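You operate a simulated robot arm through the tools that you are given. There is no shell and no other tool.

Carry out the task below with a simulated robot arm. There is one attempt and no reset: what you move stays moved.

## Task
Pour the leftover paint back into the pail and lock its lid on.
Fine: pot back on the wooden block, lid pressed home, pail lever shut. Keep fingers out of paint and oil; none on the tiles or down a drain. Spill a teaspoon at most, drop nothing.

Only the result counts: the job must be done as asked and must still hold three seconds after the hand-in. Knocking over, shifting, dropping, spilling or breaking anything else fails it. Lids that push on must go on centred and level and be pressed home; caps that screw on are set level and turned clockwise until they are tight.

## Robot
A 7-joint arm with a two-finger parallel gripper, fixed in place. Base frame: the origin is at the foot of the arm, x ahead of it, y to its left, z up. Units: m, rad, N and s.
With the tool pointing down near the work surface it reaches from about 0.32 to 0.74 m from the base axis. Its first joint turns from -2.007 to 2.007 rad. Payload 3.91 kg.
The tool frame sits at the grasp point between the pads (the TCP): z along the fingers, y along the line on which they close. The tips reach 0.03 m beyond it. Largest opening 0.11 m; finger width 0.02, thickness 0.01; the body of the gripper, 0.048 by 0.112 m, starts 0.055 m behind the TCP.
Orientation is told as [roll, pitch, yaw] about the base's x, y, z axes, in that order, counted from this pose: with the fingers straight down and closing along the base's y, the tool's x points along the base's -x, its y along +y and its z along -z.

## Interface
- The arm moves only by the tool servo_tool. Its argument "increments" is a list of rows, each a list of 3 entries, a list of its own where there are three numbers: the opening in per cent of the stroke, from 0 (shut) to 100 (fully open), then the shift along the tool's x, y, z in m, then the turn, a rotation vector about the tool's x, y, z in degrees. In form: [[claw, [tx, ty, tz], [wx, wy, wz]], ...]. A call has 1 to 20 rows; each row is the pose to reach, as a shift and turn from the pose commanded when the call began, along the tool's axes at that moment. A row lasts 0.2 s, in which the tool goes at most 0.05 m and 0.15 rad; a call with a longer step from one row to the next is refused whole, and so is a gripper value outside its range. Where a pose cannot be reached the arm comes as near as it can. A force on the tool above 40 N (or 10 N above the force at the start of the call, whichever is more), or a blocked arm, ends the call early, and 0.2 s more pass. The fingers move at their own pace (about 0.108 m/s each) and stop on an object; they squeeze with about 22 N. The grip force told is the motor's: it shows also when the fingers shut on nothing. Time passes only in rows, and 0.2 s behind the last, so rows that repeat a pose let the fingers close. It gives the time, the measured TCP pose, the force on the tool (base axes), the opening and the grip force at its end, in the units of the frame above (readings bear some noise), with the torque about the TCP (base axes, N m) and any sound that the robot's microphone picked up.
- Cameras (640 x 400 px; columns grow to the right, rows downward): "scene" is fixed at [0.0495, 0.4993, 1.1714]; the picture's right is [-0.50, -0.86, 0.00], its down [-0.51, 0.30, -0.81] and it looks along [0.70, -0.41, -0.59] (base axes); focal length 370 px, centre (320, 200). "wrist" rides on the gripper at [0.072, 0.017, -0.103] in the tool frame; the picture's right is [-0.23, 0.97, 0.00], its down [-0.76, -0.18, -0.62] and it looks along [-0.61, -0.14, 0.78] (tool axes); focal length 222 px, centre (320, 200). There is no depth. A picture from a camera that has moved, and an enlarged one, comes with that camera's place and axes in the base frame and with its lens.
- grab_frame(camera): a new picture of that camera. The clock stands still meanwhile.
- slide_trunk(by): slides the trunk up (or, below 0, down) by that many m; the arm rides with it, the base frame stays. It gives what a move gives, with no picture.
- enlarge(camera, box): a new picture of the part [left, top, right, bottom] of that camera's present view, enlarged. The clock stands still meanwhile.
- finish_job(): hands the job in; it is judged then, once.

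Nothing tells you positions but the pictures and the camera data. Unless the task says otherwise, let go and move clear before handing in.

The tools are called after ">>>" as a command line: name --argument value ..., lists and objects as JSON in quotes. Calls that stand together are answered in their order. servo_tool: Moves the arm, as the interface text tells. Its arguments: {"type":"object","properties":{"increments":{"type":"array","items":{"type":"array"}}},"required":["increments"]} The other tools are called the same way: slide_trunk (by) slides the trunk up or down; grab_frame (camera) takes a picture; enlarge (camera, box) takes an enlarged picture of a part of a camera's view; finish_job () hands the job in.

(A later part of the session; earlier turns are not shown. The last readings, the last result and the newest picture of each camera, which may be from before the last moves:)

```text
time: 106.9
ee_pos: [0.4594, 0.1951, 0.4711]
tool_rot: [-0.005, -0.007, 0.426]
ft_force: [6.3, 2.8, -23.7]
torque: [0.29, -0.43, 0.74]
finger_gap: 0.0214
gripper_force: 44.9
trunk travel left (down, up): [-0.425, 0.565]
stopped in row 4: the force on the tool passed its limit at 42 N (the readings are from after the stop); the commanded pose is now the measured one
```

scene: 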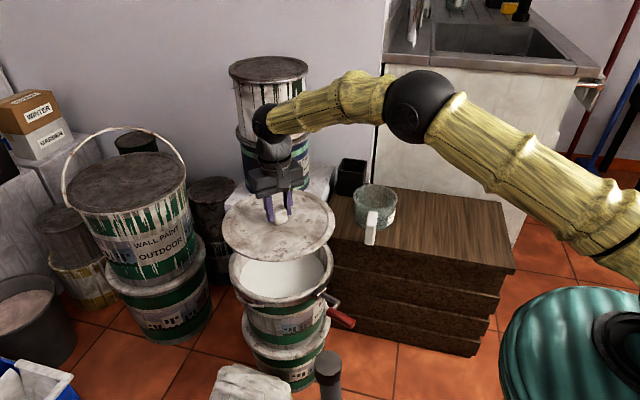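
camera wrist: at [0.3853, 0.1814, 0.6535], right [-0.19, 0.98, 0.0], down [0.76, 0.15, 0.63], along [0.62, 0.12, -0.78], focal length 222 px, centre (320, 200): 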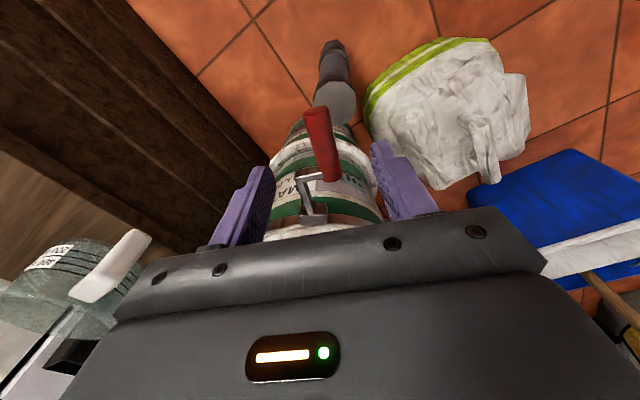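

Vertically it's rigid, but toward -y the grip did travel about 3.5 mm at roughly 19 N. So the hinge is a stiff one about a vertical axis, closing toward -y around the box. I'll open the fingers to straddle the grip loosely and push it round the arc with the +y finger, turning the hand with it.

>>> servo_tool --increments '[[30, [0, 0, 0], [0, 0, 0]], [38, [0, 0, 0], [0, 0, 0]], [38, [0, -0.003, 0], [0, 0, 0]], [38, [0, -0.006, 0], [0, 0, 0]], [38, [0, -0.008, 0], [0, 0, 0]], [38, [0, -0.008, 0], [0, 0, 0]]]'

>>> enlarge --camera "wrist" --box '[240, 80, 400, 220]'

```text
time: 108.3
ee_pos: [0.461, 0.1884, 0.4735]
tool_rot: [-0.006, -0.005, 0.422]
ft_force: [0.1, -1.0, -0.8]
torque: [0.02, -0.01, -0.05]
finger_gap: 0.0416
gripper_force: 0.1
trunk travel left (down, up): [-0.425, 0.565]
```

```text
2.86 times, centred on (320, 150) of wrist
camera zoom: at [0.3886, 0.1741, 0.5754], right [-0.19, 0.98, 0.0], down [0.76, 0.15, 0.63], along [0.62, 0.12, -0.78], focal length 635 px, centre (320, 343)
```

zoom: 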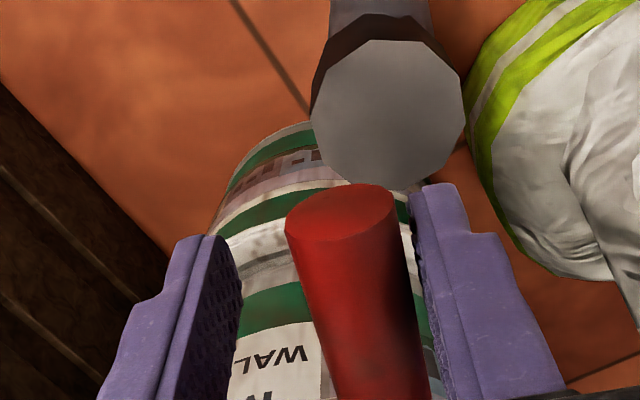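

>>> servo_tool --increments '[[38, [0.0007, -0.005, 0], [0, 0, -2]], [38, [0.0013, -0.0093, 0], [0, 0, -4]], [38, [0.0017, -0.0134, 0], [0, 0, -6]], [38, [0.0021, -0.0166, 0], [0, 0, -8]], [38, [0.0021, -0.0166, 0], [0, 0, -8]]]'

>>> enlarge --camera "wrist" --box '[240, 80, 400, 220]'

>>> enlarge --camera "scene" --box '[220, 220, 380, 360]'

```text
time: 109.5
ee_pos: [0.4667, 0.1722, 0.4723]
tool_rot: [-0.009, -0.005, 0.56]
ft_force: [0.5, 0.0, -0.2]
torque: [0.0, 0.01, -0.03]
finger_gap: 0.042
gripper_force: 0.6
trunk travel left (down, up): [-0.425, 0.565]
```

```text
2.86 times, centred on (320, 150) of wrist
camera zoom: at [0.396, 0.148, 0.5754], right [-0.33, 0.95, -0.01], down [0.73, 0.26, 0.63], along [0.6, 0.2, -0.78], focal length 635 px, centre (320, 343)
```

zoom: 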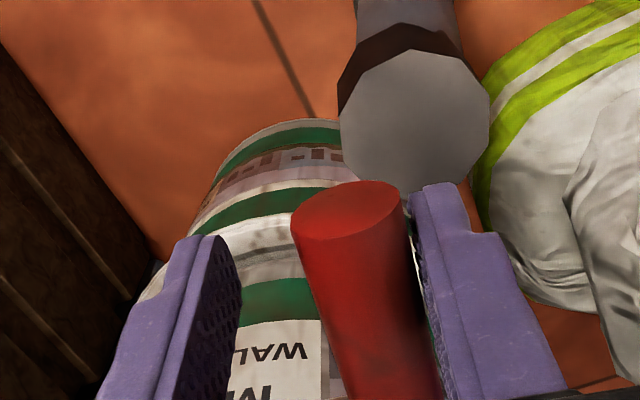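

```text
2.86 times, centred on (300, 290) of scene
camera zoom: at [0.0495, 0.4993, 1.1714], right [-0.5, -0.86, 0.0], down [-0.51, 0.3, -0.81], along [0.7, -0.41, -0.59], focal length 1056 px, centre (377, -57)
```

zoom: 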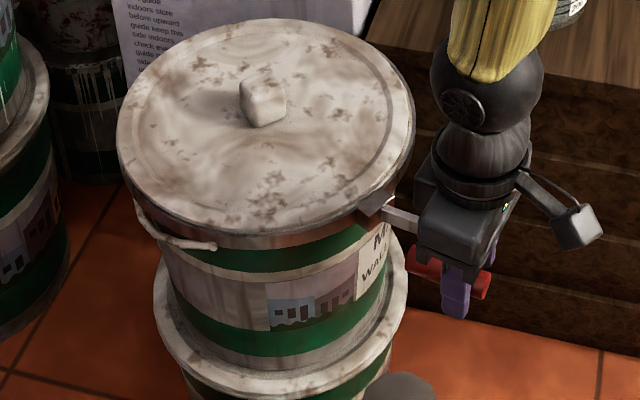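

The lever is swinging round freely with almost no force. I'll follow the arc.

>>> servo_tool --increments '[[38, [0.001, -0.0062, 0], [0, 0, -4]], [38, [0.0014, -0.0126, 0], [0, 0, -8]], [38, [0.0015, -0.0189, 0], [0, 0, -12]], [38, [0.0012, -0.0252, 0], [0, 0, -16]], [38, [0.0003, -0.0315, 0], [0, 0, -20]], [38, [-0.0009, -0.0376, 0], [0, 0, -24]], [38, [-0.0009, -0.0376, 0], [0, 0, -24]]]'

>>> enlarge --camera "wrist" --box '[240, 80, 400, 220]'

>>> enlarge --camera "scene" --box '[220, 220, 380, 360]'

```text
time: 111.1
ee_pos: [0.4865, 0.1396, 0.4742]
tool_rot: [-0.01, -0.002, 0.98]
ft_force: [-0.6, 0.2, 0.0]
torque: [0.01, 0.01, -0.01]
finger_gap: 0.0422
gripper_force: 0.1
trunk travel left (down, up): [-0.425, 0.565]
```

```text
2.86 times, centred on (320, 150) of wrist
camera zoom: at [0.433, 0.0899, 0.5757], right [-0.68, 0.73, -0.01], down [0.57, 0.54, 0.63], along [0.46, 0.42, -0.78], focal length 635 px, centre (320, 343)
```

zoom: 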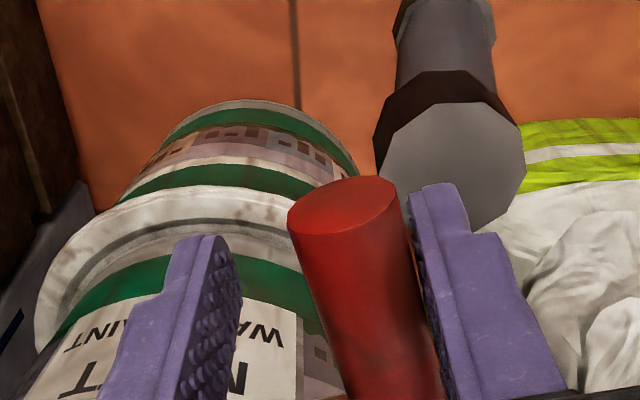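

```text
2.86 times, centred on (300, 290) of scene
camera zoom: at [0.0495, 0.4993, 1.1714], right [-0.5, -0.86, 0.0], down [-0.51, 0.3, -0.81], along [0.7, -0.41, -0.59], focal length 1056 px, centre (377, -57)
```

zoom: 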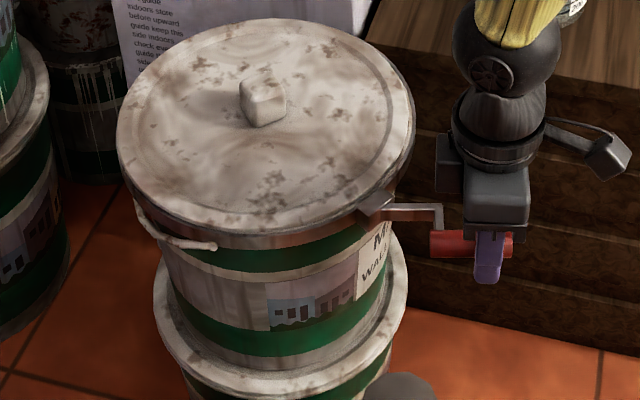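

The lever follows smoothly. I'll continue another 24°.

>>> servo_tool --increments '[[38, [0.001, -0.0062, 0], [0, 0, -4]], [38, [0.0014, -0.0126, 0], [0, 0, -8]], [38, [0.0015, -0.0189, 0], [0, 0, -12]], [38, [0.0012, -0.0252, 0], [0, 0, -16]], [38, [0.0003, -0.0315, 0], [0, 0, -20]], [38, [-0.0009, -0.0376, 0], [0, 0, -24]], [38, [-0.0009, -0.0376, 0], [0, 0, -24]]]'

>>> enlarge --camera "wrist" --box '[240, 80, 400, 220]'

>>> enlarge --camera "scene" --box '[220, 220, 380, 360]'

```text
time: 112.7
ee_pos: [0.5182, 0.1201, 0.474]
tool_rot: [-0.01, 0.0, 1.401]
ft_force: [-1.4, -0.4, -0.2]
torque: [-0.03, 0.0, 0.01]
finger_gap: 0.042
gripper_force: 0.3
trunk travel left (down, up): [-0.425, 0.565]
```

```text
2.86 times, centred on (320, 150) of wrist
camera zoom: at [0.4899, 0.0519, 0.5763], right [-0.92, 0.39, -0.01], down [0.3, 0.72, 0.62], along [0.25, 0.57, -0.78], focal length 635 px, centre (320, 343)
```

zoom: 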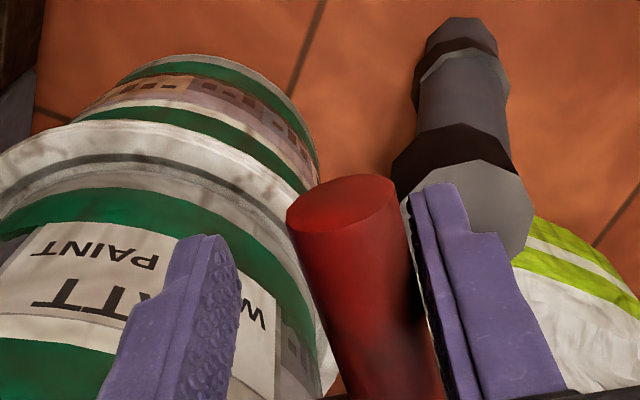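

```text
2.86 times, centred on (300, 290) of scene
camera zoom: at [0.0495, 0.4993, 1.1714], right [-0.5, -0.86, 0.0], down [-0.51, 0.3, -0.81], along [0.7, -0.41, -0.59], focal length 1056 px, centre (377, -57)
```

zoom: 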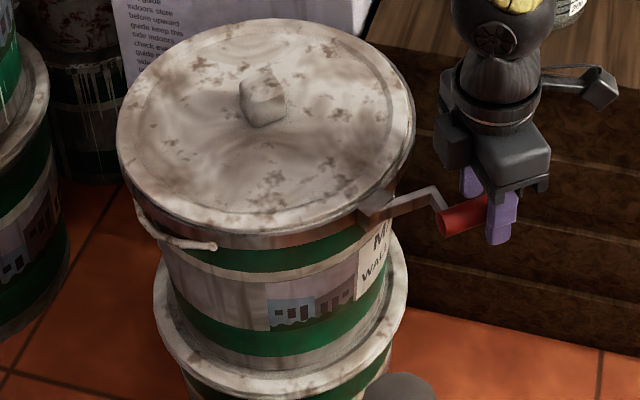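

>>> servo_tool --increments '[[38, [0.001, -0.0062, 0], [0, 0, -4]], [38, [0.0014, -0.0126, 0], [0, 0, -8]], [38, [0.0015, -0.0189, 0], [0, 0, -12]], [38, [0.0012, -0.0252, 0], [0, 0, -16]], [38, [0.0012, -0.0252, 0], [0, 0, -16]]]'

>>> enlarge --camera "wrist" --box '[240, 80, 400, 220]'

>>> enlarge --camera "scene" --box '[220, 220, 380, 360]'

```text
time: 113.9
ee_pos: [0.5432, 0.1147, 0.4745]
tool_rot: [-0.005, 0.002, 1.68]
ft_force: [-0.3, -0.2, -1.2]
torque: [0.02, 0.01, 0.01]
finger_gap: 0.0421
gripper_force: 0.4
trunk travel left (down, up): [-0.425, 0.565]
```

```text
2.86 times, centred on (320, 150) of wrist
camera zoom: at [0.5347, 0.041, 0.5769], right [-0.99, 0.12, -0.01], down [0.09, 0.78, 0.62], along [0.08, 0.62, -0.78], focal length 635 px, centre (320, 343)
```

zoom: 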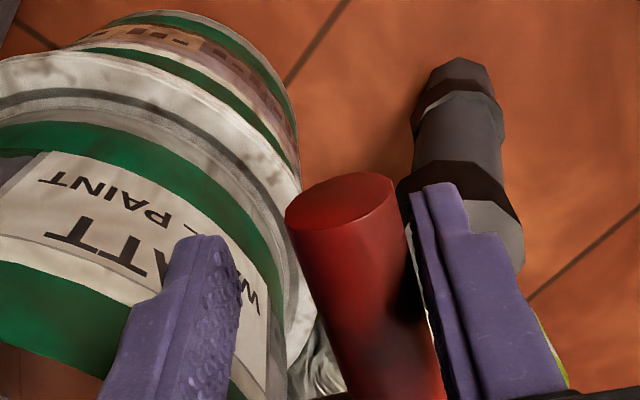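

```text
2.86 times, centred on (300, 290) of scene
camera zoom: at [0.0495, 0.4993, 1.1714], right [-0.5, -0.86, 0.0], down [-0.51, 0.3, -0.81], along [0.7, -0.41, -0.59], focal length 1056 px, centre (377, -57)
```

zoom: 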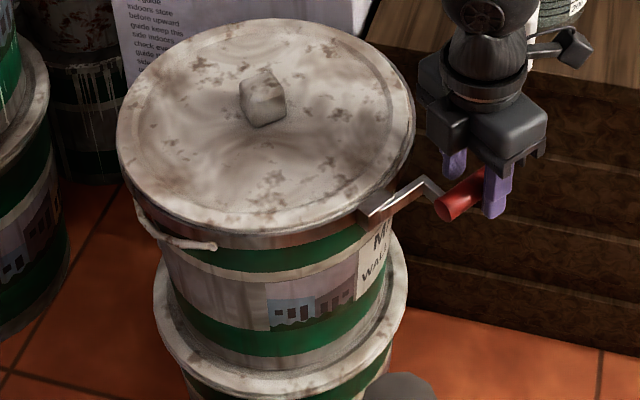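

>>> servo_tool --increments '[[38, [0.0006, -0.0031, 0], [0, 0, -2]], [38, [0.001, -0.0062, 0], [0, 0, -4]], [38, [0.0012, -0.0094, 0], [0, 0, -6]], [38, [0.0014, -0.0126, 0], [0, 0, -8]], [38, [0.0015, -0.0158, 0], [0, 0, -10]], [38, [0.0015, -0.0158, 0], [0, 0, -10]]]'

>>> enlarge --camera "wrist" --box '[180, 60, 460, 240]'

>>> enlarge --camera "scene" --box '[270, 230, 390, 340]'

```text
time: 115.3
ee_pos: [0.5589, 0.1141, 0.4731]
tool_rot: [-0.005, 0.006, 1.854]
ft_force: [-20.7, 2.3, -1.6]
torque: [0.06, 0.11, -0.42]
finger_gap: 0.0514
gripper_force: 10.3
trunk travel left (down, up): [-0.425, 0.565]
```

```text
2.22 times, centred on (320, 150) of wrist
camera zoom: at [0.5616, 0.0413, 0.5765], right [-1.0, -0.05, 0.0], down [-0.04, 0.78, 0.62], along [-0.03, 0.62, -0.78], focal length 494 px, centre (320, 311)
```

zoom: 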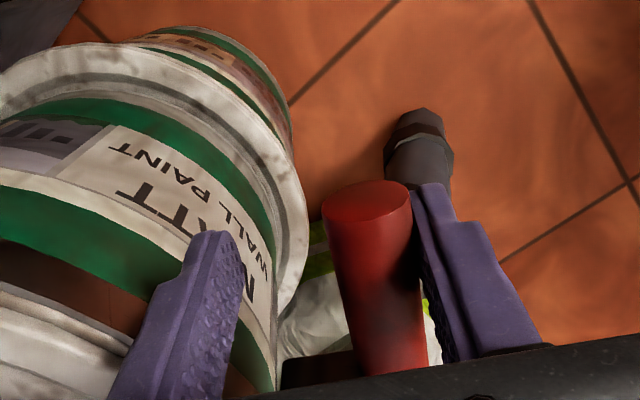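

```text
3.64 times, centred on (330, 285) of scene
camera zoom: at [0.0495, 0.4993, 1.1714], right [-0.5, -0.86, 0.0], down [-0.51, 0.3, -0.81], along [0.7, -0.41, -0.59], focal length 1344 px, centre (284, -109)
```

zoom: 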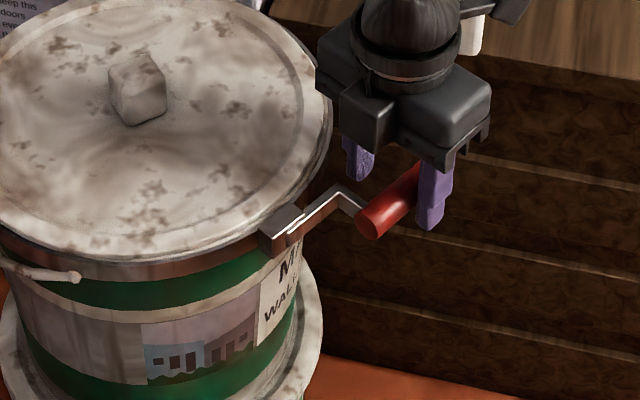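

The lever is almost in line with the ring and now resists; the single finger is being pried open at about 20 N. I'll lift off, turn the hand 90°, and push with closed fingers from the outside, which is stiffer.

>>> servo_tool --increments '[[55, [0, 0.004, 0], [0, 0, 0]], [60, [0, 0.006, 0], [0, 0, 0]], [60, [0, 0.006, -0.02], [0, 0, 0]], [60, [0, 0.006, -0.05], [0, 0, 0]], [60, [0, 0.006, -0.075], [0, 0, 0]], [30, [0, 0.006, -0.075], [0, 0, 8]], [0, [0, 0.006, -0.075], [0, 0, 16]], [0, [0, 0.01, -0.075], [0, 0, 24]], [0, [0, 0.015, -0.075], [0, 0, 32]], [0, [0, 0.02, -0.075], [0, 0, 40]], [0, [0, 0.025, -0.075], [0, 0, 48]], [0, [0, 0.03, -0.075], [0, 0, 56]], [0, [0, 0.035, -0.075], [0, 0, 64]], [0, [0, 0.04, -0.075], [0, 0, 72]], [0, [0, 0.045, -0.075], [0, 0, 80]], [0, [0, 0.05, -0.075], [0, 0, 88]], [0, [0, 0.05, -0.075], [0, 0, 96]], [0, [0, 0.05, -0.075], [0, 0, 96]]]'

>>> enlarge --camera "scene" --box '[270, 220, 390, 330]'

>>> grab_frame --camera "wrist"

```text
time: 119.1
ee_pos: [0.5088, 0.1012, 0.5493]
tool_rot: [-0.006, -0.007, 0.178]
ft_force: [0.4, 0.6, 0.1]
torque: [0.0, 0.02, 0.03]
finger_gap: 0.0001
gripper_force: 22.3
trunk travel left (down, up): [-0.425, 0.565]
```

```text
3.64 times, centred on (330, 275) of scene
camera zoom: at [0.0495, 0.4993, 1.1714], right [-0.5, -0.86, 0.0], down [-0.51, 0.3, -0.81], along [0.7, -0.41, -0.59], focal length 1344 px, centre (284, -73)
```

zoom: 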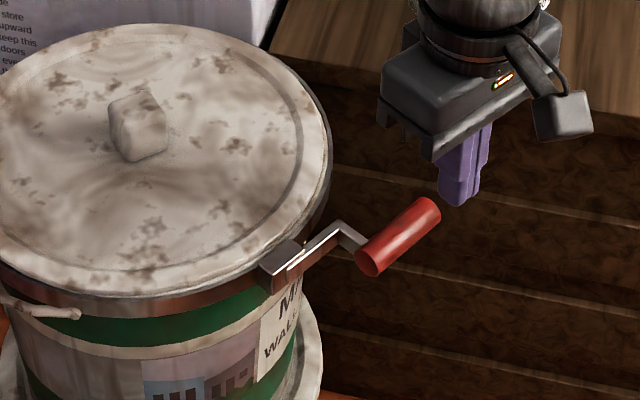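

```text
taken
camera wrist: at [0.4365, 0.1058, 0.6513], right [0.05, 1.0, 0.0], down [0.78, -0.04, 0.63], along [0.63, -0.04, -0.78], focal length 222 px, centre (320, 200)
```

wrist: 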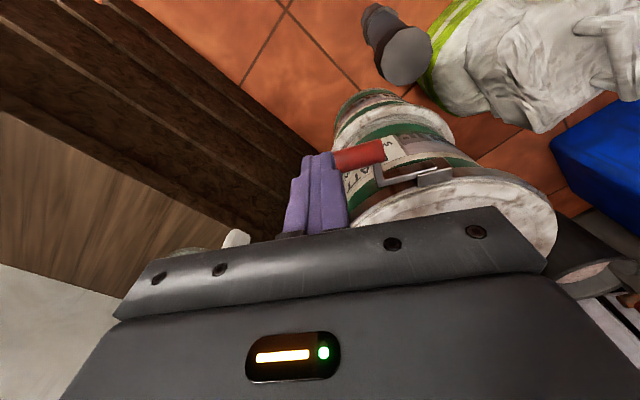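

The lever now points along the ring's tangent (about 285°). I'll lower the closed fingers just outside the red grip and press inward to see whether it's at its stop.

>>> servo_tool --increments '[[0, [0, 0, 0.02], [0, 0, 0]], [0, [0, 0, 0.045], [0, 0, 0]], [0, [0, 0, 0.065], [0, 0, 0]], [0, [0, 0, 0.075], [0, 0, 0]], [0, [-0.004, 0, 0.075], [0, 0, 0]], [0, [-0.008, 0, 0.075], [0, 0, 0]], [0, [-0.01, 0, 0.075], [0, 0, 0]], [0, [-0.01, 0, 0.075], [0, 0, 0]]]'

>>> enlarge --camera "scene" --box '[270, 220, 390, 330]'

```text
time: 120.9
ee_pos: [0.5216, 0.1018, 0.473]
tool_rot: [-0.006, -0.006, 0.178]
ft_force: [0.2, -0.4, 0.3]
torque: [0.03, -0.03, -0.02]
finger_gap: 0.0
gripper_force: 21.7
trunk travel left (down, up): [-0.425, 0.565]
```

```text
3.64 times, centred on (330, 275) of scene
camera zoom: at [0.0495, 0.4993, 1.1714], right [-0.5, -0.86, 0.0], down [-0.51, 0.3, -0.81], along [0.7, -0.41, -0.59], focal length 1344 px, centre (284, -73)
```

zoom: 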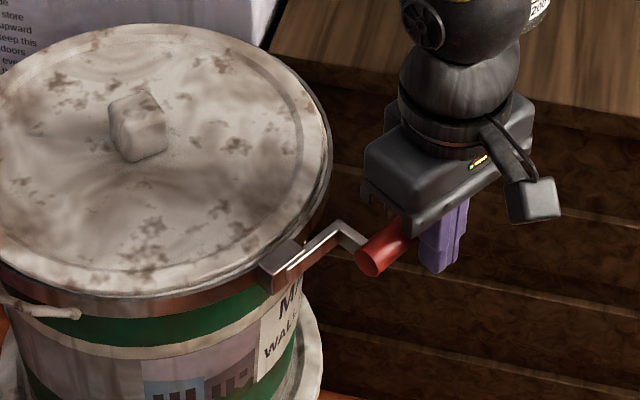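

>>> servo_tool --increments '[[0, [-0.002, 0, 0], [0, 0, 0]], [0, [-0.004, 0, 0], [0, 0, 0]], [0, [-0.006, 0, 0], [0, 0, 0]], [0, [-0.008, 0, 0], [0, 0, 0]], [0, [-0.01, 0, 0], [0, 0, 0]], [0, [-0.012, 0, 0], [0, 0, 0]], [0, [-0.014, 0, 0], [0, 0, 0]]]'

>>> enlarge --camera "scene" --box '[270, 220, 390, 330]'

```text
time: 122.0
ee_pos: [0.523, 0.1027, 0.4728]
tool_rot: [-0.004, 0.01, 0.179]
ft_force: [-13.2, 0.0, 12.7]
torque: [0.21, -0.1, 0.22]
finger_gap: 0.0
gripper_force: 21.8
trunk travel left (down, up): [-0.425, 0.565]
stopped in row 5: the force on the tool passed its limit at 41 N (the readings are from after the stop); the commanded pose is now the measured one
```

```text
3.64 times, centred on (330, 275) of scene
camera zoom: at [0.0495, 0.4993, 1.1714], right [-0.5, -0.86, 0.0], down [-0.51, 0.3, -0.81], along [0.7, -0.41, -0.59], focal length 1344 px, centre (284, -73)
```

zoom: 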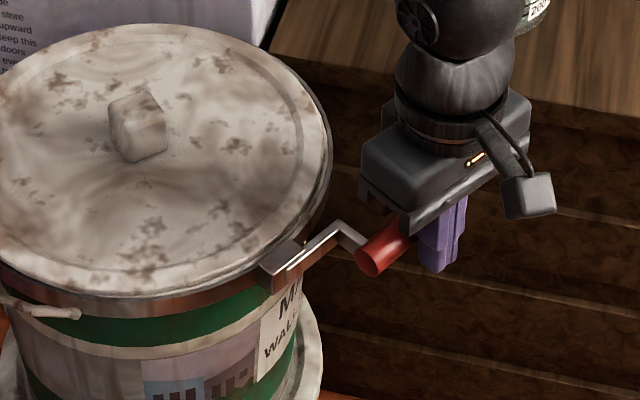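

At 41 N the grip doesn't move any further, so it's against its stop. I'll back away, rise, and inspect the lever and lid from above.

>>> servo_tool --increments '[[0, [0.006, 0, 0], [0, 0, 0]], [0, [0.015, 0, 0], [0, 0, 0]], [0, [0.02, 0, -0.03], [0, 0, 0]], [0, [0.02, 0, -0.07], [0, 0, 0]], [0, [0.03, 0.02, -0.11], [0, 0, 0]], [0, [0.04, 0.05, -0.15], [0, 0, 0]], [0, [0.05, 0.08, -0.18], [0, 0, 0]], [0, [0.05, 0.11, -0.2], [0, 0, 0]], [0, [0.05, 0.14, -0.2], [0, 0, 0]], [0, [0.05, 0.17, -0.2], [0, 0, 0]], [0, [0.05, 0.2, -0.2], [0, 0, 0]], [0, [0.05, 0.2, -0.2], [0, 0, 0]]]'

>>> grab_frame --camera "wrist"

>>> enlarge --camera "wrist" --box '[120, 60, 360, 230]'

>>> enlarge --camera "scene" --box '[220, 210, 360, 330]'

```text
refused: row 6 steps farther than a row can; nothing moved
```

```text
taken
camera wrist: at [0.4505, 0.1076, 0.5766], right [0.05, 1.0, -0.01], down [0.79, -0.04, 0.62], along [0.61, -0.04, -0.79], focal length 222 px, centre (320, 200)
```

wrist: 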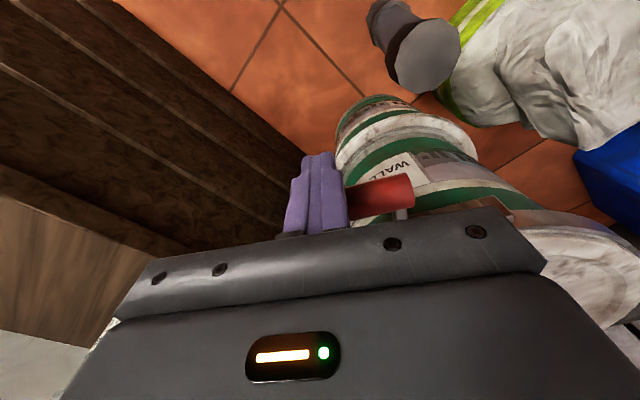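

```text
2.35 times, centred on (240, 145) of wrist
camera zoom: at [0.4505, 0.1076, 0.5766], right [0.05, 1.0, -0.01], down [0.79, -0.04, 0.62], along [0.61, -0.04, -0.79], focal length 523 px, centre (508, 329)
```

zoom: 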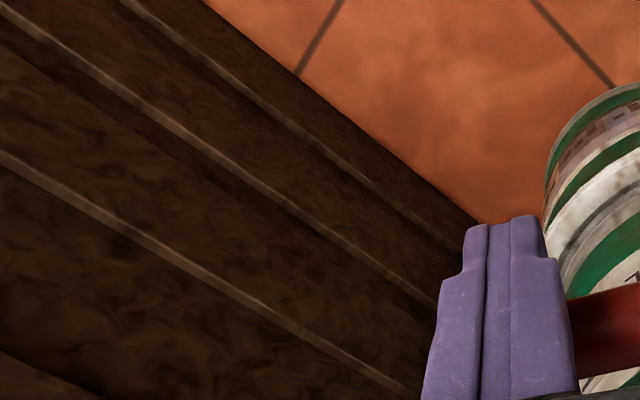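

```text
3.33 times, centred on (290, 270) of scene
camera zoom: at [0.0495, 0.4993, 1.1714], right [-0.5, -0.86, 0.0], down [-0.51, 0.3, -0.81], along [0.7, -0.41, -0.59], focal length 1232 px, centre (420, -33)
```

zoom: 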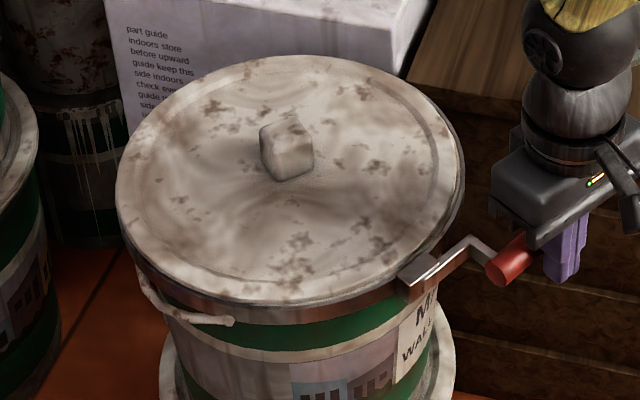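

The move was refused because one row stepped too far. I'll redo the retreat in smaller steps.

>>> servo_tool --increments '[[0, [0.006, 0, 0], [0, 0, 0]], [0, [0.015, 0, 0], [0, 0, 0]], [0, [0.02, 0, -0.03], [0, 0, 0]], [0, [0.02, 0, -0.07], [0, 0, 0]], [0, [0.03, 0.01, -0.1], [0, 0, 0]], [0, [0.04, 0.03, -0.13], [0, 0, 0]], [0, [0.05, 0.05, -0.16], [0, 0, 0]], [0, [0.05, 0.08, -0.18], [0, 0, 0]], [0, [0.05, 0.11, -0.2], [0, 0, 0]], [0, [0.05, 0.14, -0.2], [0, 0, 0]], [0, [0.05, 0.17, -0.2], [0, 0, 0]], [0, [0.05, 0.2, -0.2], [0, 0, 0]], [0, [0.05, 0.2, -0.2], [0, 0, 0]]]'

>>> grab_frame --camera "wrist"

>>> enlarge --camera "scene" --box '[220, 260, 290, 310]'

>>> enlarge --camera "scene" --box '[280, 250, 350, 310]'

>>> grab_frame --camera "scene"

```text
time: 124.8
ee_pos: [0.4426, 0.292, 0.6712]
tool_rot: [-0.005, 0.009, 0.179]
ft_force: [0.2, 0.8, 0.9]
torque: [-0.02, -0.01, 0.01]
finger_gap: 0.0
gripper_force: 21.9
trunk travel left (down, up): [-0.425, 0.565]
```

```text
taken
camera wrist: at [0.3688, 0.297, 0.7745], right [0.05, 1.0, -0.01], down [0.79, -0.04, 0.62], along [0.62, -0.04, -0.79], focal length 222 px, centre (320, 200)
```

wrist: 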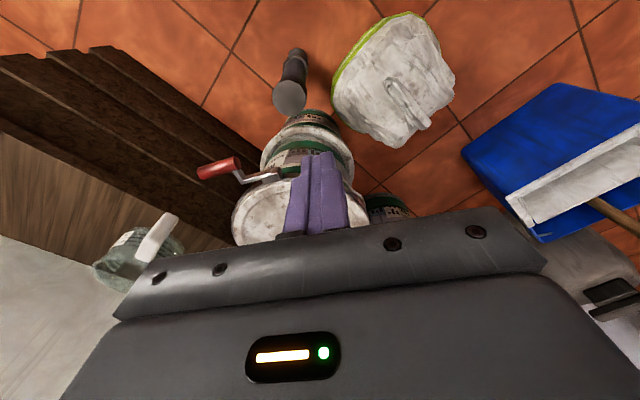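

```text
8.00 times, centred on (255, 285) of scene
camera zoom: at [0.0495, 0.4993, 1.1714], right [-0.5, -0.86, 0.0], down [-0.51, 0.3, -0.81], along [0.7, -0.41, -0.59], focal length 2956 px, centre (840, -480)
```

zoom: 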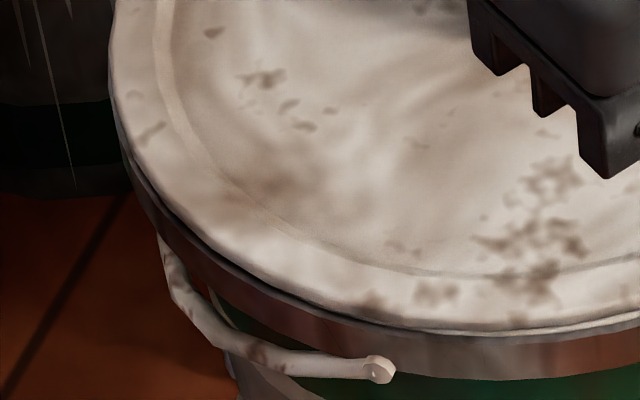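

```text
6.67 times, centred on (315, 280) of scene
camera zoom: at [0.0495, 0.4993, 1.1714], right [-0.5, -0.86, 0.0], down [-0.51, 0.3, -0.81], along [0.7, -0.41, -0.59], focal length 2463 px, centre (353, -333)
```

zoom: 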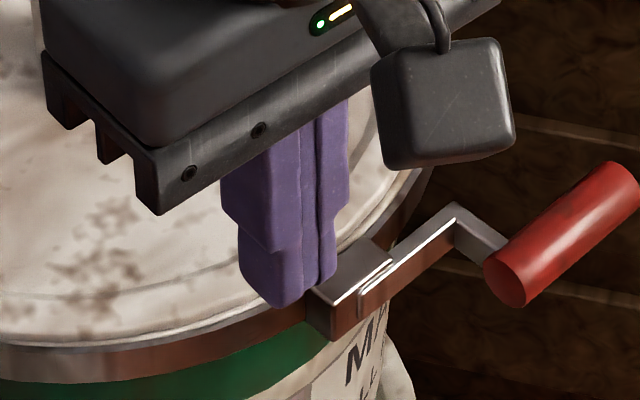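

```text
taken
```

scene: 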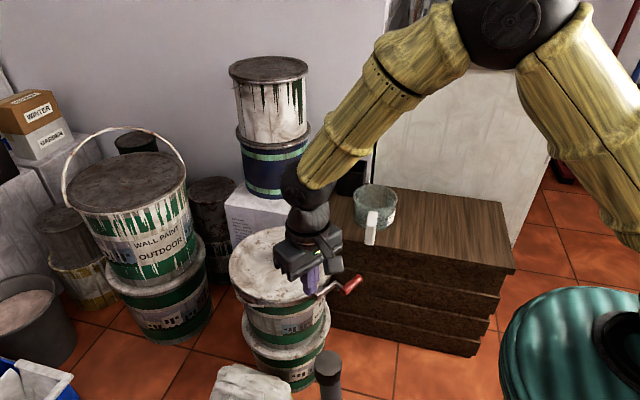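

The lid looks shifted by about 2 mm compared with when I pressed it, with a thin light seam at the near edge. I'll move the arm out of the view and check carefully.

>>> servo_tool --increments '[[0, [0.0, -0.03, -0.02], [0, 0, 0]], [0, [0.0, -0.06, -0.04], [0, 0, 0]], [0, [0.0, -0.09, -0.06], [0, 0, 0]], [0, [0.0, -0.12, -0.08], [0, 0, 0]], [0, [0.0, -0.15, -0.1], [0, 0, 0]], [0, [0.0, -0.18, -0.1], [0, 0, 0]], [0, [0.0, -0.21, -0.1], [0, 0, 0]], [0, [0.0, -0.24, -0.1], [0, 0, 0]], [0, [0.0, -0.27, -0.1], [0, 0, 0]], [0, [0.0, -0.3, -0.1], [0, 0, 0]], [0, [0.0, -0.3, -0.1], [0, 0, 0]]]'

>>> enlarge --camera "scene" --box '[220, 200, 345, 310]'

>>> enlarge --camera "scene" --box '[220, 260, 290, 310]'

>>> enlarge --camera "scene" --box '[280, 250, 350, 310]'

>>> enlarge --camera "scene" --box '[220, 210, 290, 260]'

>>> grab_frame --camera "wrist"

```text
time: 127.2
ee_pos: [0.4952, -0.0021, 0.7744]
tool_rot: [-0.007, 0.007, 0.177]
ft_force: [0.4, -0.8, 0.2]
torque: [-0.01, 0.0, 0.0]
finger_gap: 0.0
gripper_force: 22.1
trunk travel left (down, up): [-0.425, 0.565]
```

```text
3.64 times, centred on (282, 255) of scene
camera zoom: at [0.0495, 0.4993, 1.1714], right [-0.5, -0.86, 0.0], down [-0.51, 0.3, -0.81], along [0.7, -0.41, -0.59], focal length 1344 px, centre (456, 0)
```

zoom: 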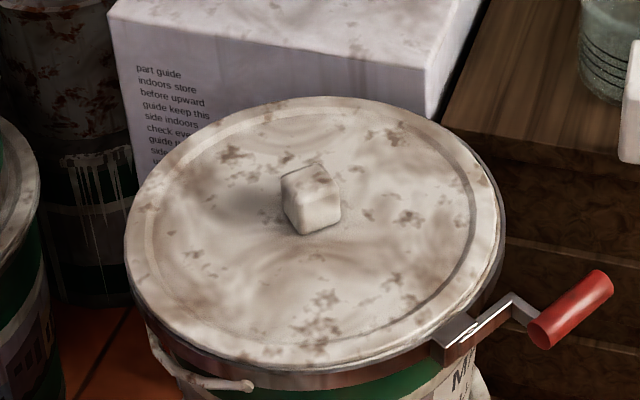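

```text
8.00 times, centred on (255, 285) of scene
camera zoom: at [0.0495, 0.4993, 1.1714], right [-0.5, -0.86, 0.0], down [-0.51, 0.3, -0.81], along [0.7, -0.41, -0.59], focal length 2956 px, centre (840, -480)
```

zoom: 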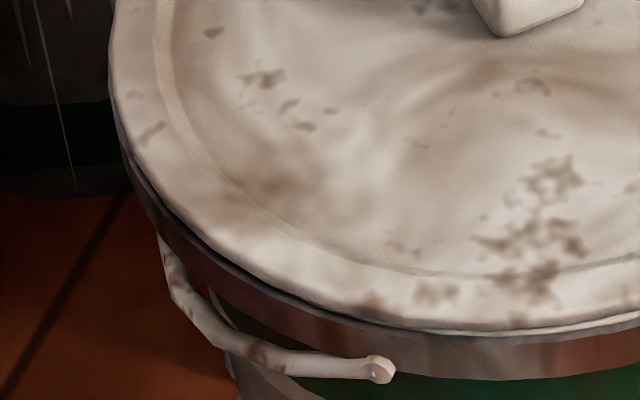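

```text
6.67 times, centred on (315, 280) of scene
camera zoom: at [0.0495, 0.4993, 1.1714], right [-0.5, -0.86, 0.0], down [-0.51, 0.3, -0.81], along [0.7, -0.41, -0.59], focal length 2463 px, centre (353, -333)
```

zoom: 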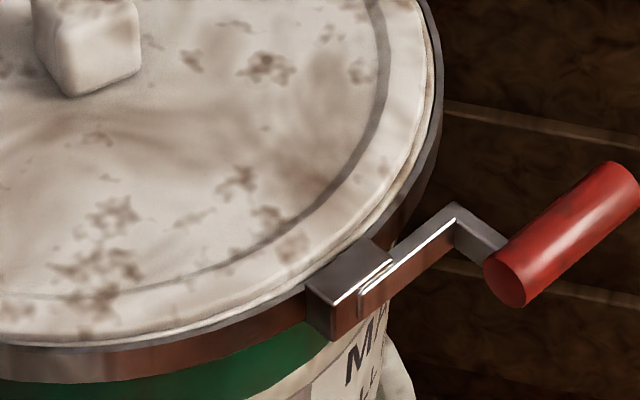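

```text
8.00 times, centred on (255, 235) of scene
camera zoom: at [0.0495, 0.4993, 1.1714], right [-0.5, -0.86, 0.0], down [-0.51, 0.3, -0.81], along [0.7, -0.41, -0.59], focal length 2956 px, centre (840, -80)
```

zoom: 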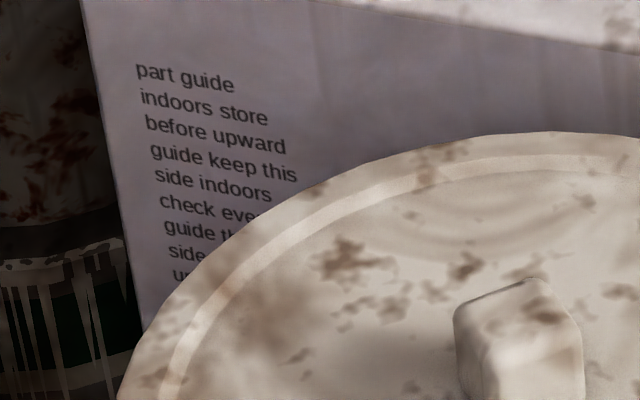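

```text
taken
camera wrist: at [0.4233, 0.0021, 0.8765], right [0.05, 1.0, -0.01], down [0.79, -0.04, 0.62], along [0.62, -0.04, -0.79], focal length 222 px, centre (320, 200)
```

wrist: 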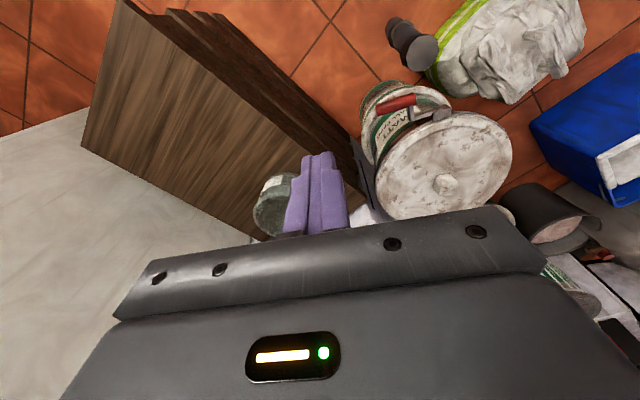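

The lid has drifted about 2–3 mm off centre toward +y, so it wasn't locked home. I'll regrip the knob, recentre the lid, and press harder.

>>> servo_tool --increments '[[30, [-0.018, 0.016, 0.0], [0, 0, 1]], [60, [-0.038, 0.034, 0.01], [0, 0, 2]], [70, [-0.058, 0.052, 0.02], [0, 0, 3]], [70, [-0.078, 0.07, 0.03], [0, 0, 4]], [70, [-0.098, 0.088, 0.045], [0, 0, 5]], [70, [-0.118, 0.106, 0.06], [0, 0, 6]], [70, [-0.138, 0.124, 0.075], [0, 0, 7]], [70, [-0.158, 0.142, 0.09], [-0.1, -0.1, 8]], [70, [-0.178, 0.16, 0.11], [-0.2, -0.2, 9]], [70, [-0.198, 0.178, 0.13], [-0.3, -0.3, 10]], [70, [-0.218, 0.195, 0.15], [-0.4, -0.4, 10.1]], [70, [-0.2324, 0.2078, 0.17], [-0.4, -0.4, 10.1]], [70, [-0.2324, 0.2078, 0.1744], [-0.4, -0.4, 10.1]], [70, [-0.2324, 0.2078, 0.1744], [-0.4, -0.4, 10.1]]]'

>>> grab_frame --camera "wrist"

>>> enlarge --camera "wrist" --box '[250, 80, 390, 200]'

```text
time: 130.2
ee_pos: [0.685, 0.2421, 0.5945]
tool_rot: [0.002, 0.0, 0.001]
ft_force: [0.4, 0.1, -0.2]
torque: [0.0, -0.01, 0.01]
finger_gap: 0.0771
gripper_force: 0.0
trunk travel left (down, up): [-0.425, 0.565]
```

```text
taken
camera wrist: at [0.6147, 0.2592, 0.6984], right [0.23, 0.97, 0.0], down [0.76, -0.18, 0.62], along [0.61, -0.14, -0.78], focal length 222 px, centre (320, 200)
```

wrist: 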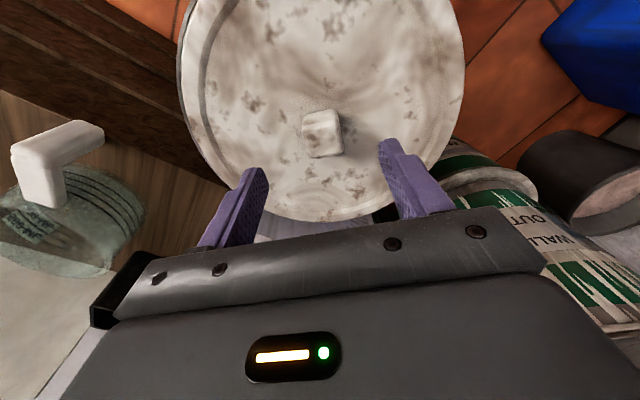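

```text
3.33 times, centred on (320, 140) of wrist
camera zoom: at [0.6147, 0.2592, 0.6984], right [0.23, 0.97, 0.0], down [0.76, -0.18, 0.62], along [0.61, -0.14, -0.78], focal length 740 px, centre (320, 400)
```

zoom: 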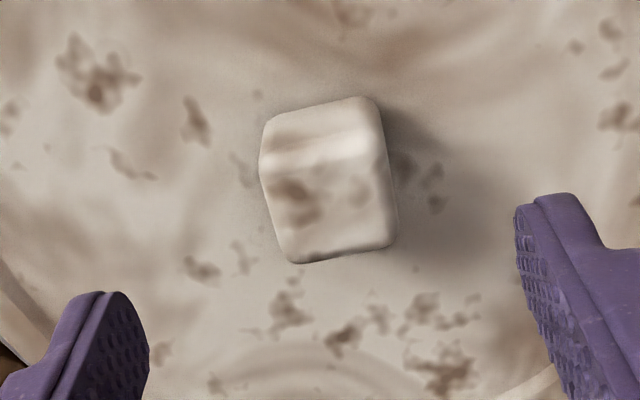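

>>> servo_tool --increments '[[70, [-0.002, 0.0014, 0.02], [0, 0, 0]], [70, [-0.005, 0.0014, 0.045], [0, 0, 0]], [70, [-0.005, 0.0014, 0.065], [0, 0, 0]], [70, [-0.005, 0.0014, 0.0725], [0, 0, 0]], [40, [-0.005, 0.0014, 0.0725], [0, 0, 0]], [40, [-0.005, 0.0014, 0.0725], [0, 0, 0]]]'

>>> grab_frame --camera "wrist"

>>> enlarge --camera "scene" --box '[220, 200, 345, 310]'

```text
time: 131.7
ee_pos: [0.6909, 0.2442, 0.5243]
tool_rot: [0.001, 0.0, 0.002]
ft_force: [-0.4, -0.4, 0.4]
torque: [0.0, -0.01, 0.01]
finger_gap: 0.0442
gripper_force: 0.1
trunk travel left (down, up): [-0.425, 0.565]
```

```text
taken
camera wrist: at [0.6199, 0.2609, 0.6266], right [0.23, 0.97, 0.0], down [0.76, -0.18, 0.62], along [0.61, -0.14, -0.78], focal length 222 px, centre (320, 200)
```

wrist: 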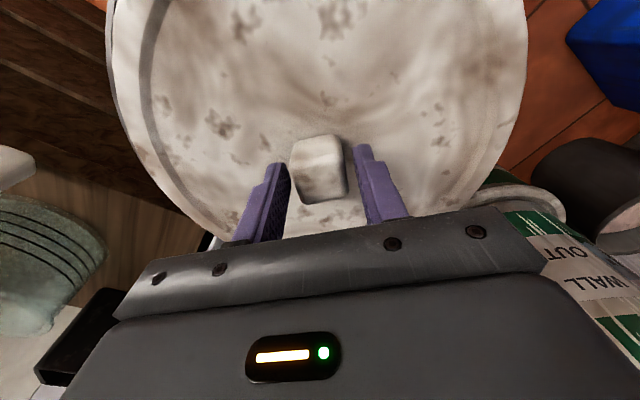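

```text
3.64 times, centred on (282, 255) of scene
camera zoom: at [0.0495, 0.4993, 1.1714], right [-0.5, -0.86, 0.0], down [-0.51, 0.3, -0.81], along [0.7, -0.41, -0.59], focal length 1344 px, centre (456, 0)
```

zoom: 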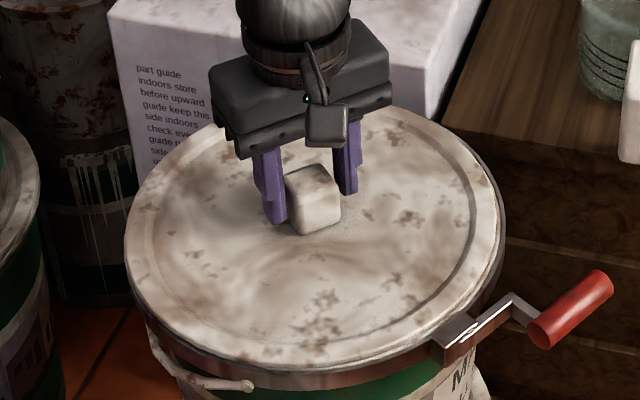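

The grip relation to the knob is the same as before, so the lid centre is now about (0.691, 0.243) versus the centred (0.686, 0.241). I'll grip, ease it up slightly, move it back to centre, and press down.

>>> servo_tool --increments '[[20, [0, 0, 0.001], [0, 0, 0]], [0, [0, 0, 0.001], [0, 0, 0]], [0, [0, 0, 0.001], [0, 0, 0]], [0, [0, 0, 0.001], [0, 0, 0]]]'

>>> servo_tool --increments '[[0, [0, 0, -0.001], [0, 0, 0]], [0, [0, 0, -0.002], [0, 0, 0]], [0, [0, 0, -0.004], [0, 0, 0]], [0, [0, 0, -0.004], [0, 0, 0]]]'

>>> enlarge --camera "scene" --box '[220, 200, 345, 310]'

```text
time: 132.7
ee_pos: [0.6921, 0.2439, 0.5252]
tool_rot: [0.003, -0.002, 0.001]
ft_force: [0.6, -4.4, 8.5]
torque: [-0.11, 0.4, -0.06]
finger_gap: 0.0334
gripper_force: 22.1
trunk travel left (down, up): [-0.425, 0.565]
```

```text
time: 133.7
ee_pos: [0.6912, 0.2435, 0.5242]
tool_rot: [0.0, 0.003, 0.002]
ft_force: [5.5, -1.7, -12.2]
torque: [0.01, -0.44, 0.04]
finger_gap: 0.0335
gripper_force: 22.1
trunk travel left (down, up): [-0.425, 0.565]
```

```text
3.64 times, centred on (282, 255) of scene
camera zoom: at [0.0495, 0.4993, 1.1714], right [-0.5, -0.86, 0.0], down [-0.51, 0.3, -0.81], along [0.7, -0.41, -0.59], focal length 1344 px, centre (456, 0)
```

zoom: 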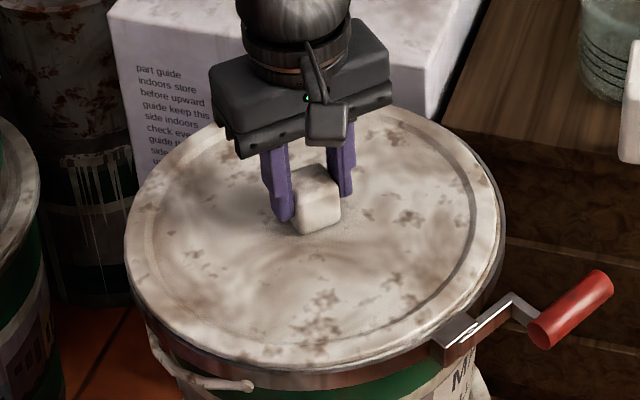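

The lid resists lifting by about 12 N, so it's already gripped by the rim; pressing with the fist must have dragged it sideways. I'll ease back to neutral height and slide it gently toward centre while watching the forces.

>>> servo_tool --increments '[[0, [0, 0, 0.002], [0, 0, 0]], [0, [0, 0, 0.0035], [0, 0, 0]], [0, [0.001, -0.0005, 0.0035], [0, 0, 0]], [0, [0.002, -0.001, 0.0035], [0, 0, 0]], [0, [0.003, -0.0015, 0.0035], [0, 0, 0]], [0, [0.003, -0.0015, 0.0035], [0, 0, 0]]]'

>>> enlarge --camera "scene" --box '[220, 260, 290, 310]'

>>> enlarge --camera "scene" --box '[280, 250, 350, 310]'

```text
time: 135.1
ee_pos: [0.6899, 0.2426, 0.5241]
tool_rot: [0.002, -0.004, 0.0]
ft_force: [18.0, 8.8, 5.6]
torque: [0.16, -0.45, -0.1]
finger_gap: 0.0336
gripper_force: 22.0
trunk travel left (down, up): [-0.425, 0.565]
```

```text
8.00 times, centred on (255, 285) of scene
camera zoom: at [0.0495, 0.4993, 1.1714], right [-0.5, -0.86, 0.0], down [-0.51, 0.3, -0.81], along [0.7, -0.41, -0.59], focal length 2956 px, centre (840, -480)
```

zoom: 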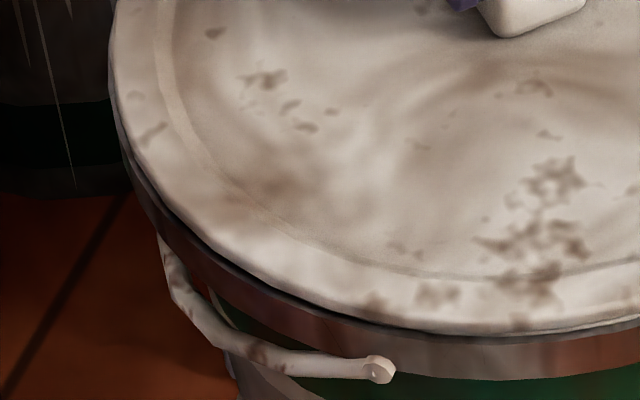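

```text
6.67 times, centred on (315, 280) of scene
camera zoom: at [0.0495, 0.4993, 1.1714], right [-0.5, -0.86, 0.0], down [-0.51, 0.3, -0.81], along [0.7, -0.41, -0.59], focal length 2463 px, centre (353, -333)
```

zoom: 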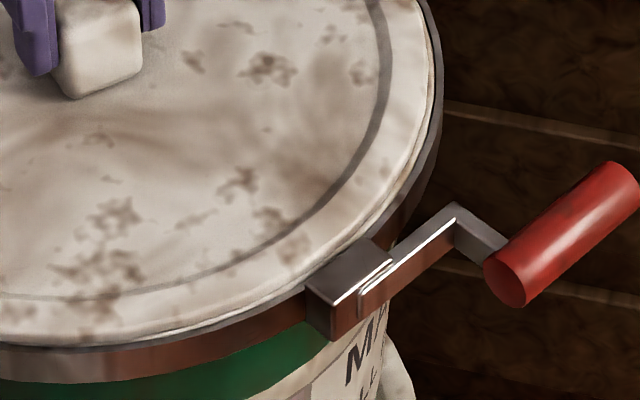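

The lid doesn't slide at 20 N, so it's firmly held. I'll take the same zoom I used before closing the lever, to find out when the lid shifted.

>>> enlarge --camera "scene" --box '[290, 270, 370, 340]'

>>> enlarge --camera "scene" --box '[220, 220, 380, 360]'

>>> enlarge --camera "scene" --box '[220, 180, 345, 310]'

```text
5.71 times, centred on (330, 305) of scene
camera zoom: at [0.0495, 0.4993, 1.1714], right [-0.5, -0.86, 0.0], down [-0.51, 0.3, -0.81], along [0.7, -0.41, -0.59], focal length 2111 px, centre (263, -400)
```

zoom: 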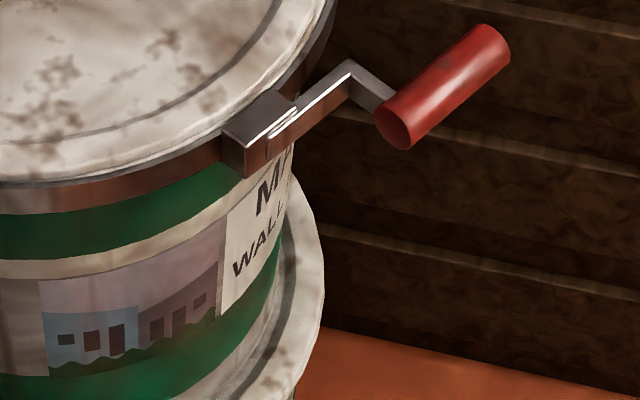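

```text
2.86 times, centred on (300, 290) of scene
camera zoom: at [0.0495, 0.4993, 1.1714], right [-0.5, -0.86, 0.0], down [-0.51, 0.3, -0.81], along [0.7, -0.41, -0.59], focal length 1056 px, centre (377, -57)
```

zoom: 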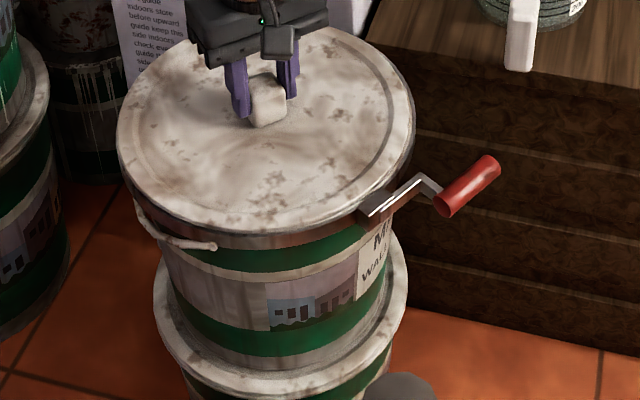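

```text
3.08 times, centred on (282, 245) of scene
camera zoom: at [0.0495, 0.4993, 1.1714], right [-0.5, -0.86, 0.0], down [-0.51, 0.3, -0.81], along [0.7, -0.41, -0.59], focal length 1137 px, centre (435, 62)
```

zoom: 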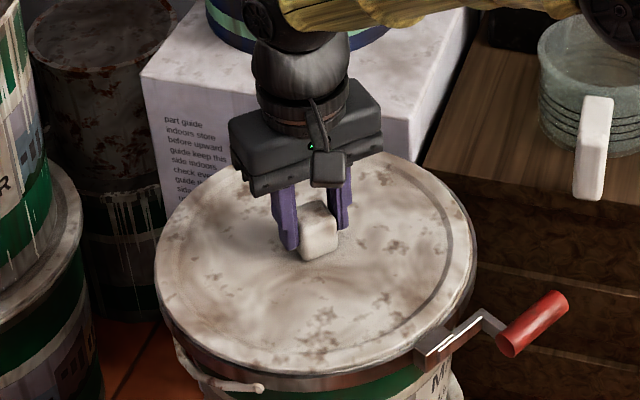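

>>> enlarge --camera "wrist" --box '[90, 0, 330, 250]'

>>> enlarge --camera "wrist" --box '[340, 0, 580, 250]'

```text
1.60 times, centred on (210, 125) of wrist
camera zoom: at [0.6175, 0.2599, 0.6266], right [0.23, 0.97, 0.0], down [0.76, -0.18, 0.62], along [0.61, -0.14, -0.78], focal length 355 px, centre (496, 320)
```

zoom: 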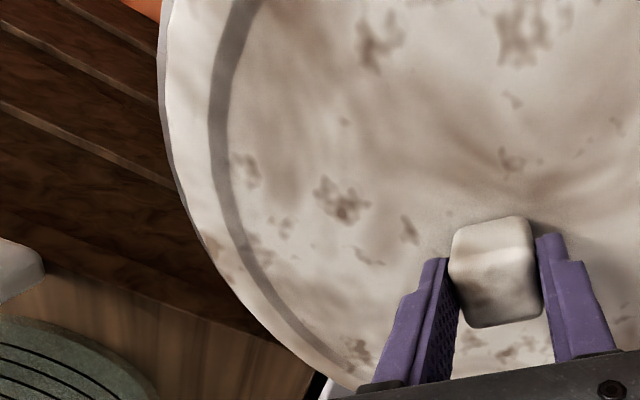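

```text
1.60 times, centred on (460, 125) of wrist
camera zoom: at [0.6175, 0.2599, 0.6266], right [0.23, 0.97, 0.0], down [0.76, -0.18, 0.62], along [0.61, -0.14, -0.78], focal length 355 px, centre (96, 320)
```

zoom: 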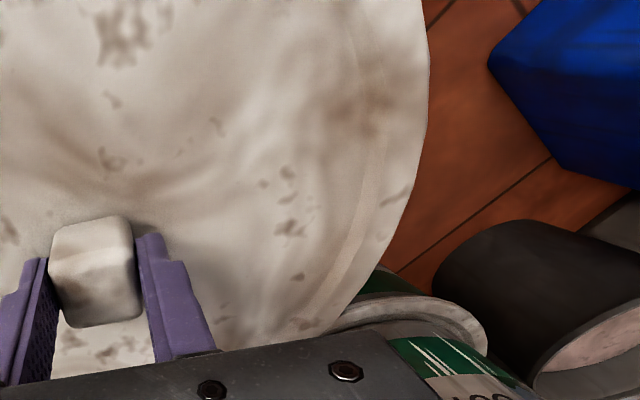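

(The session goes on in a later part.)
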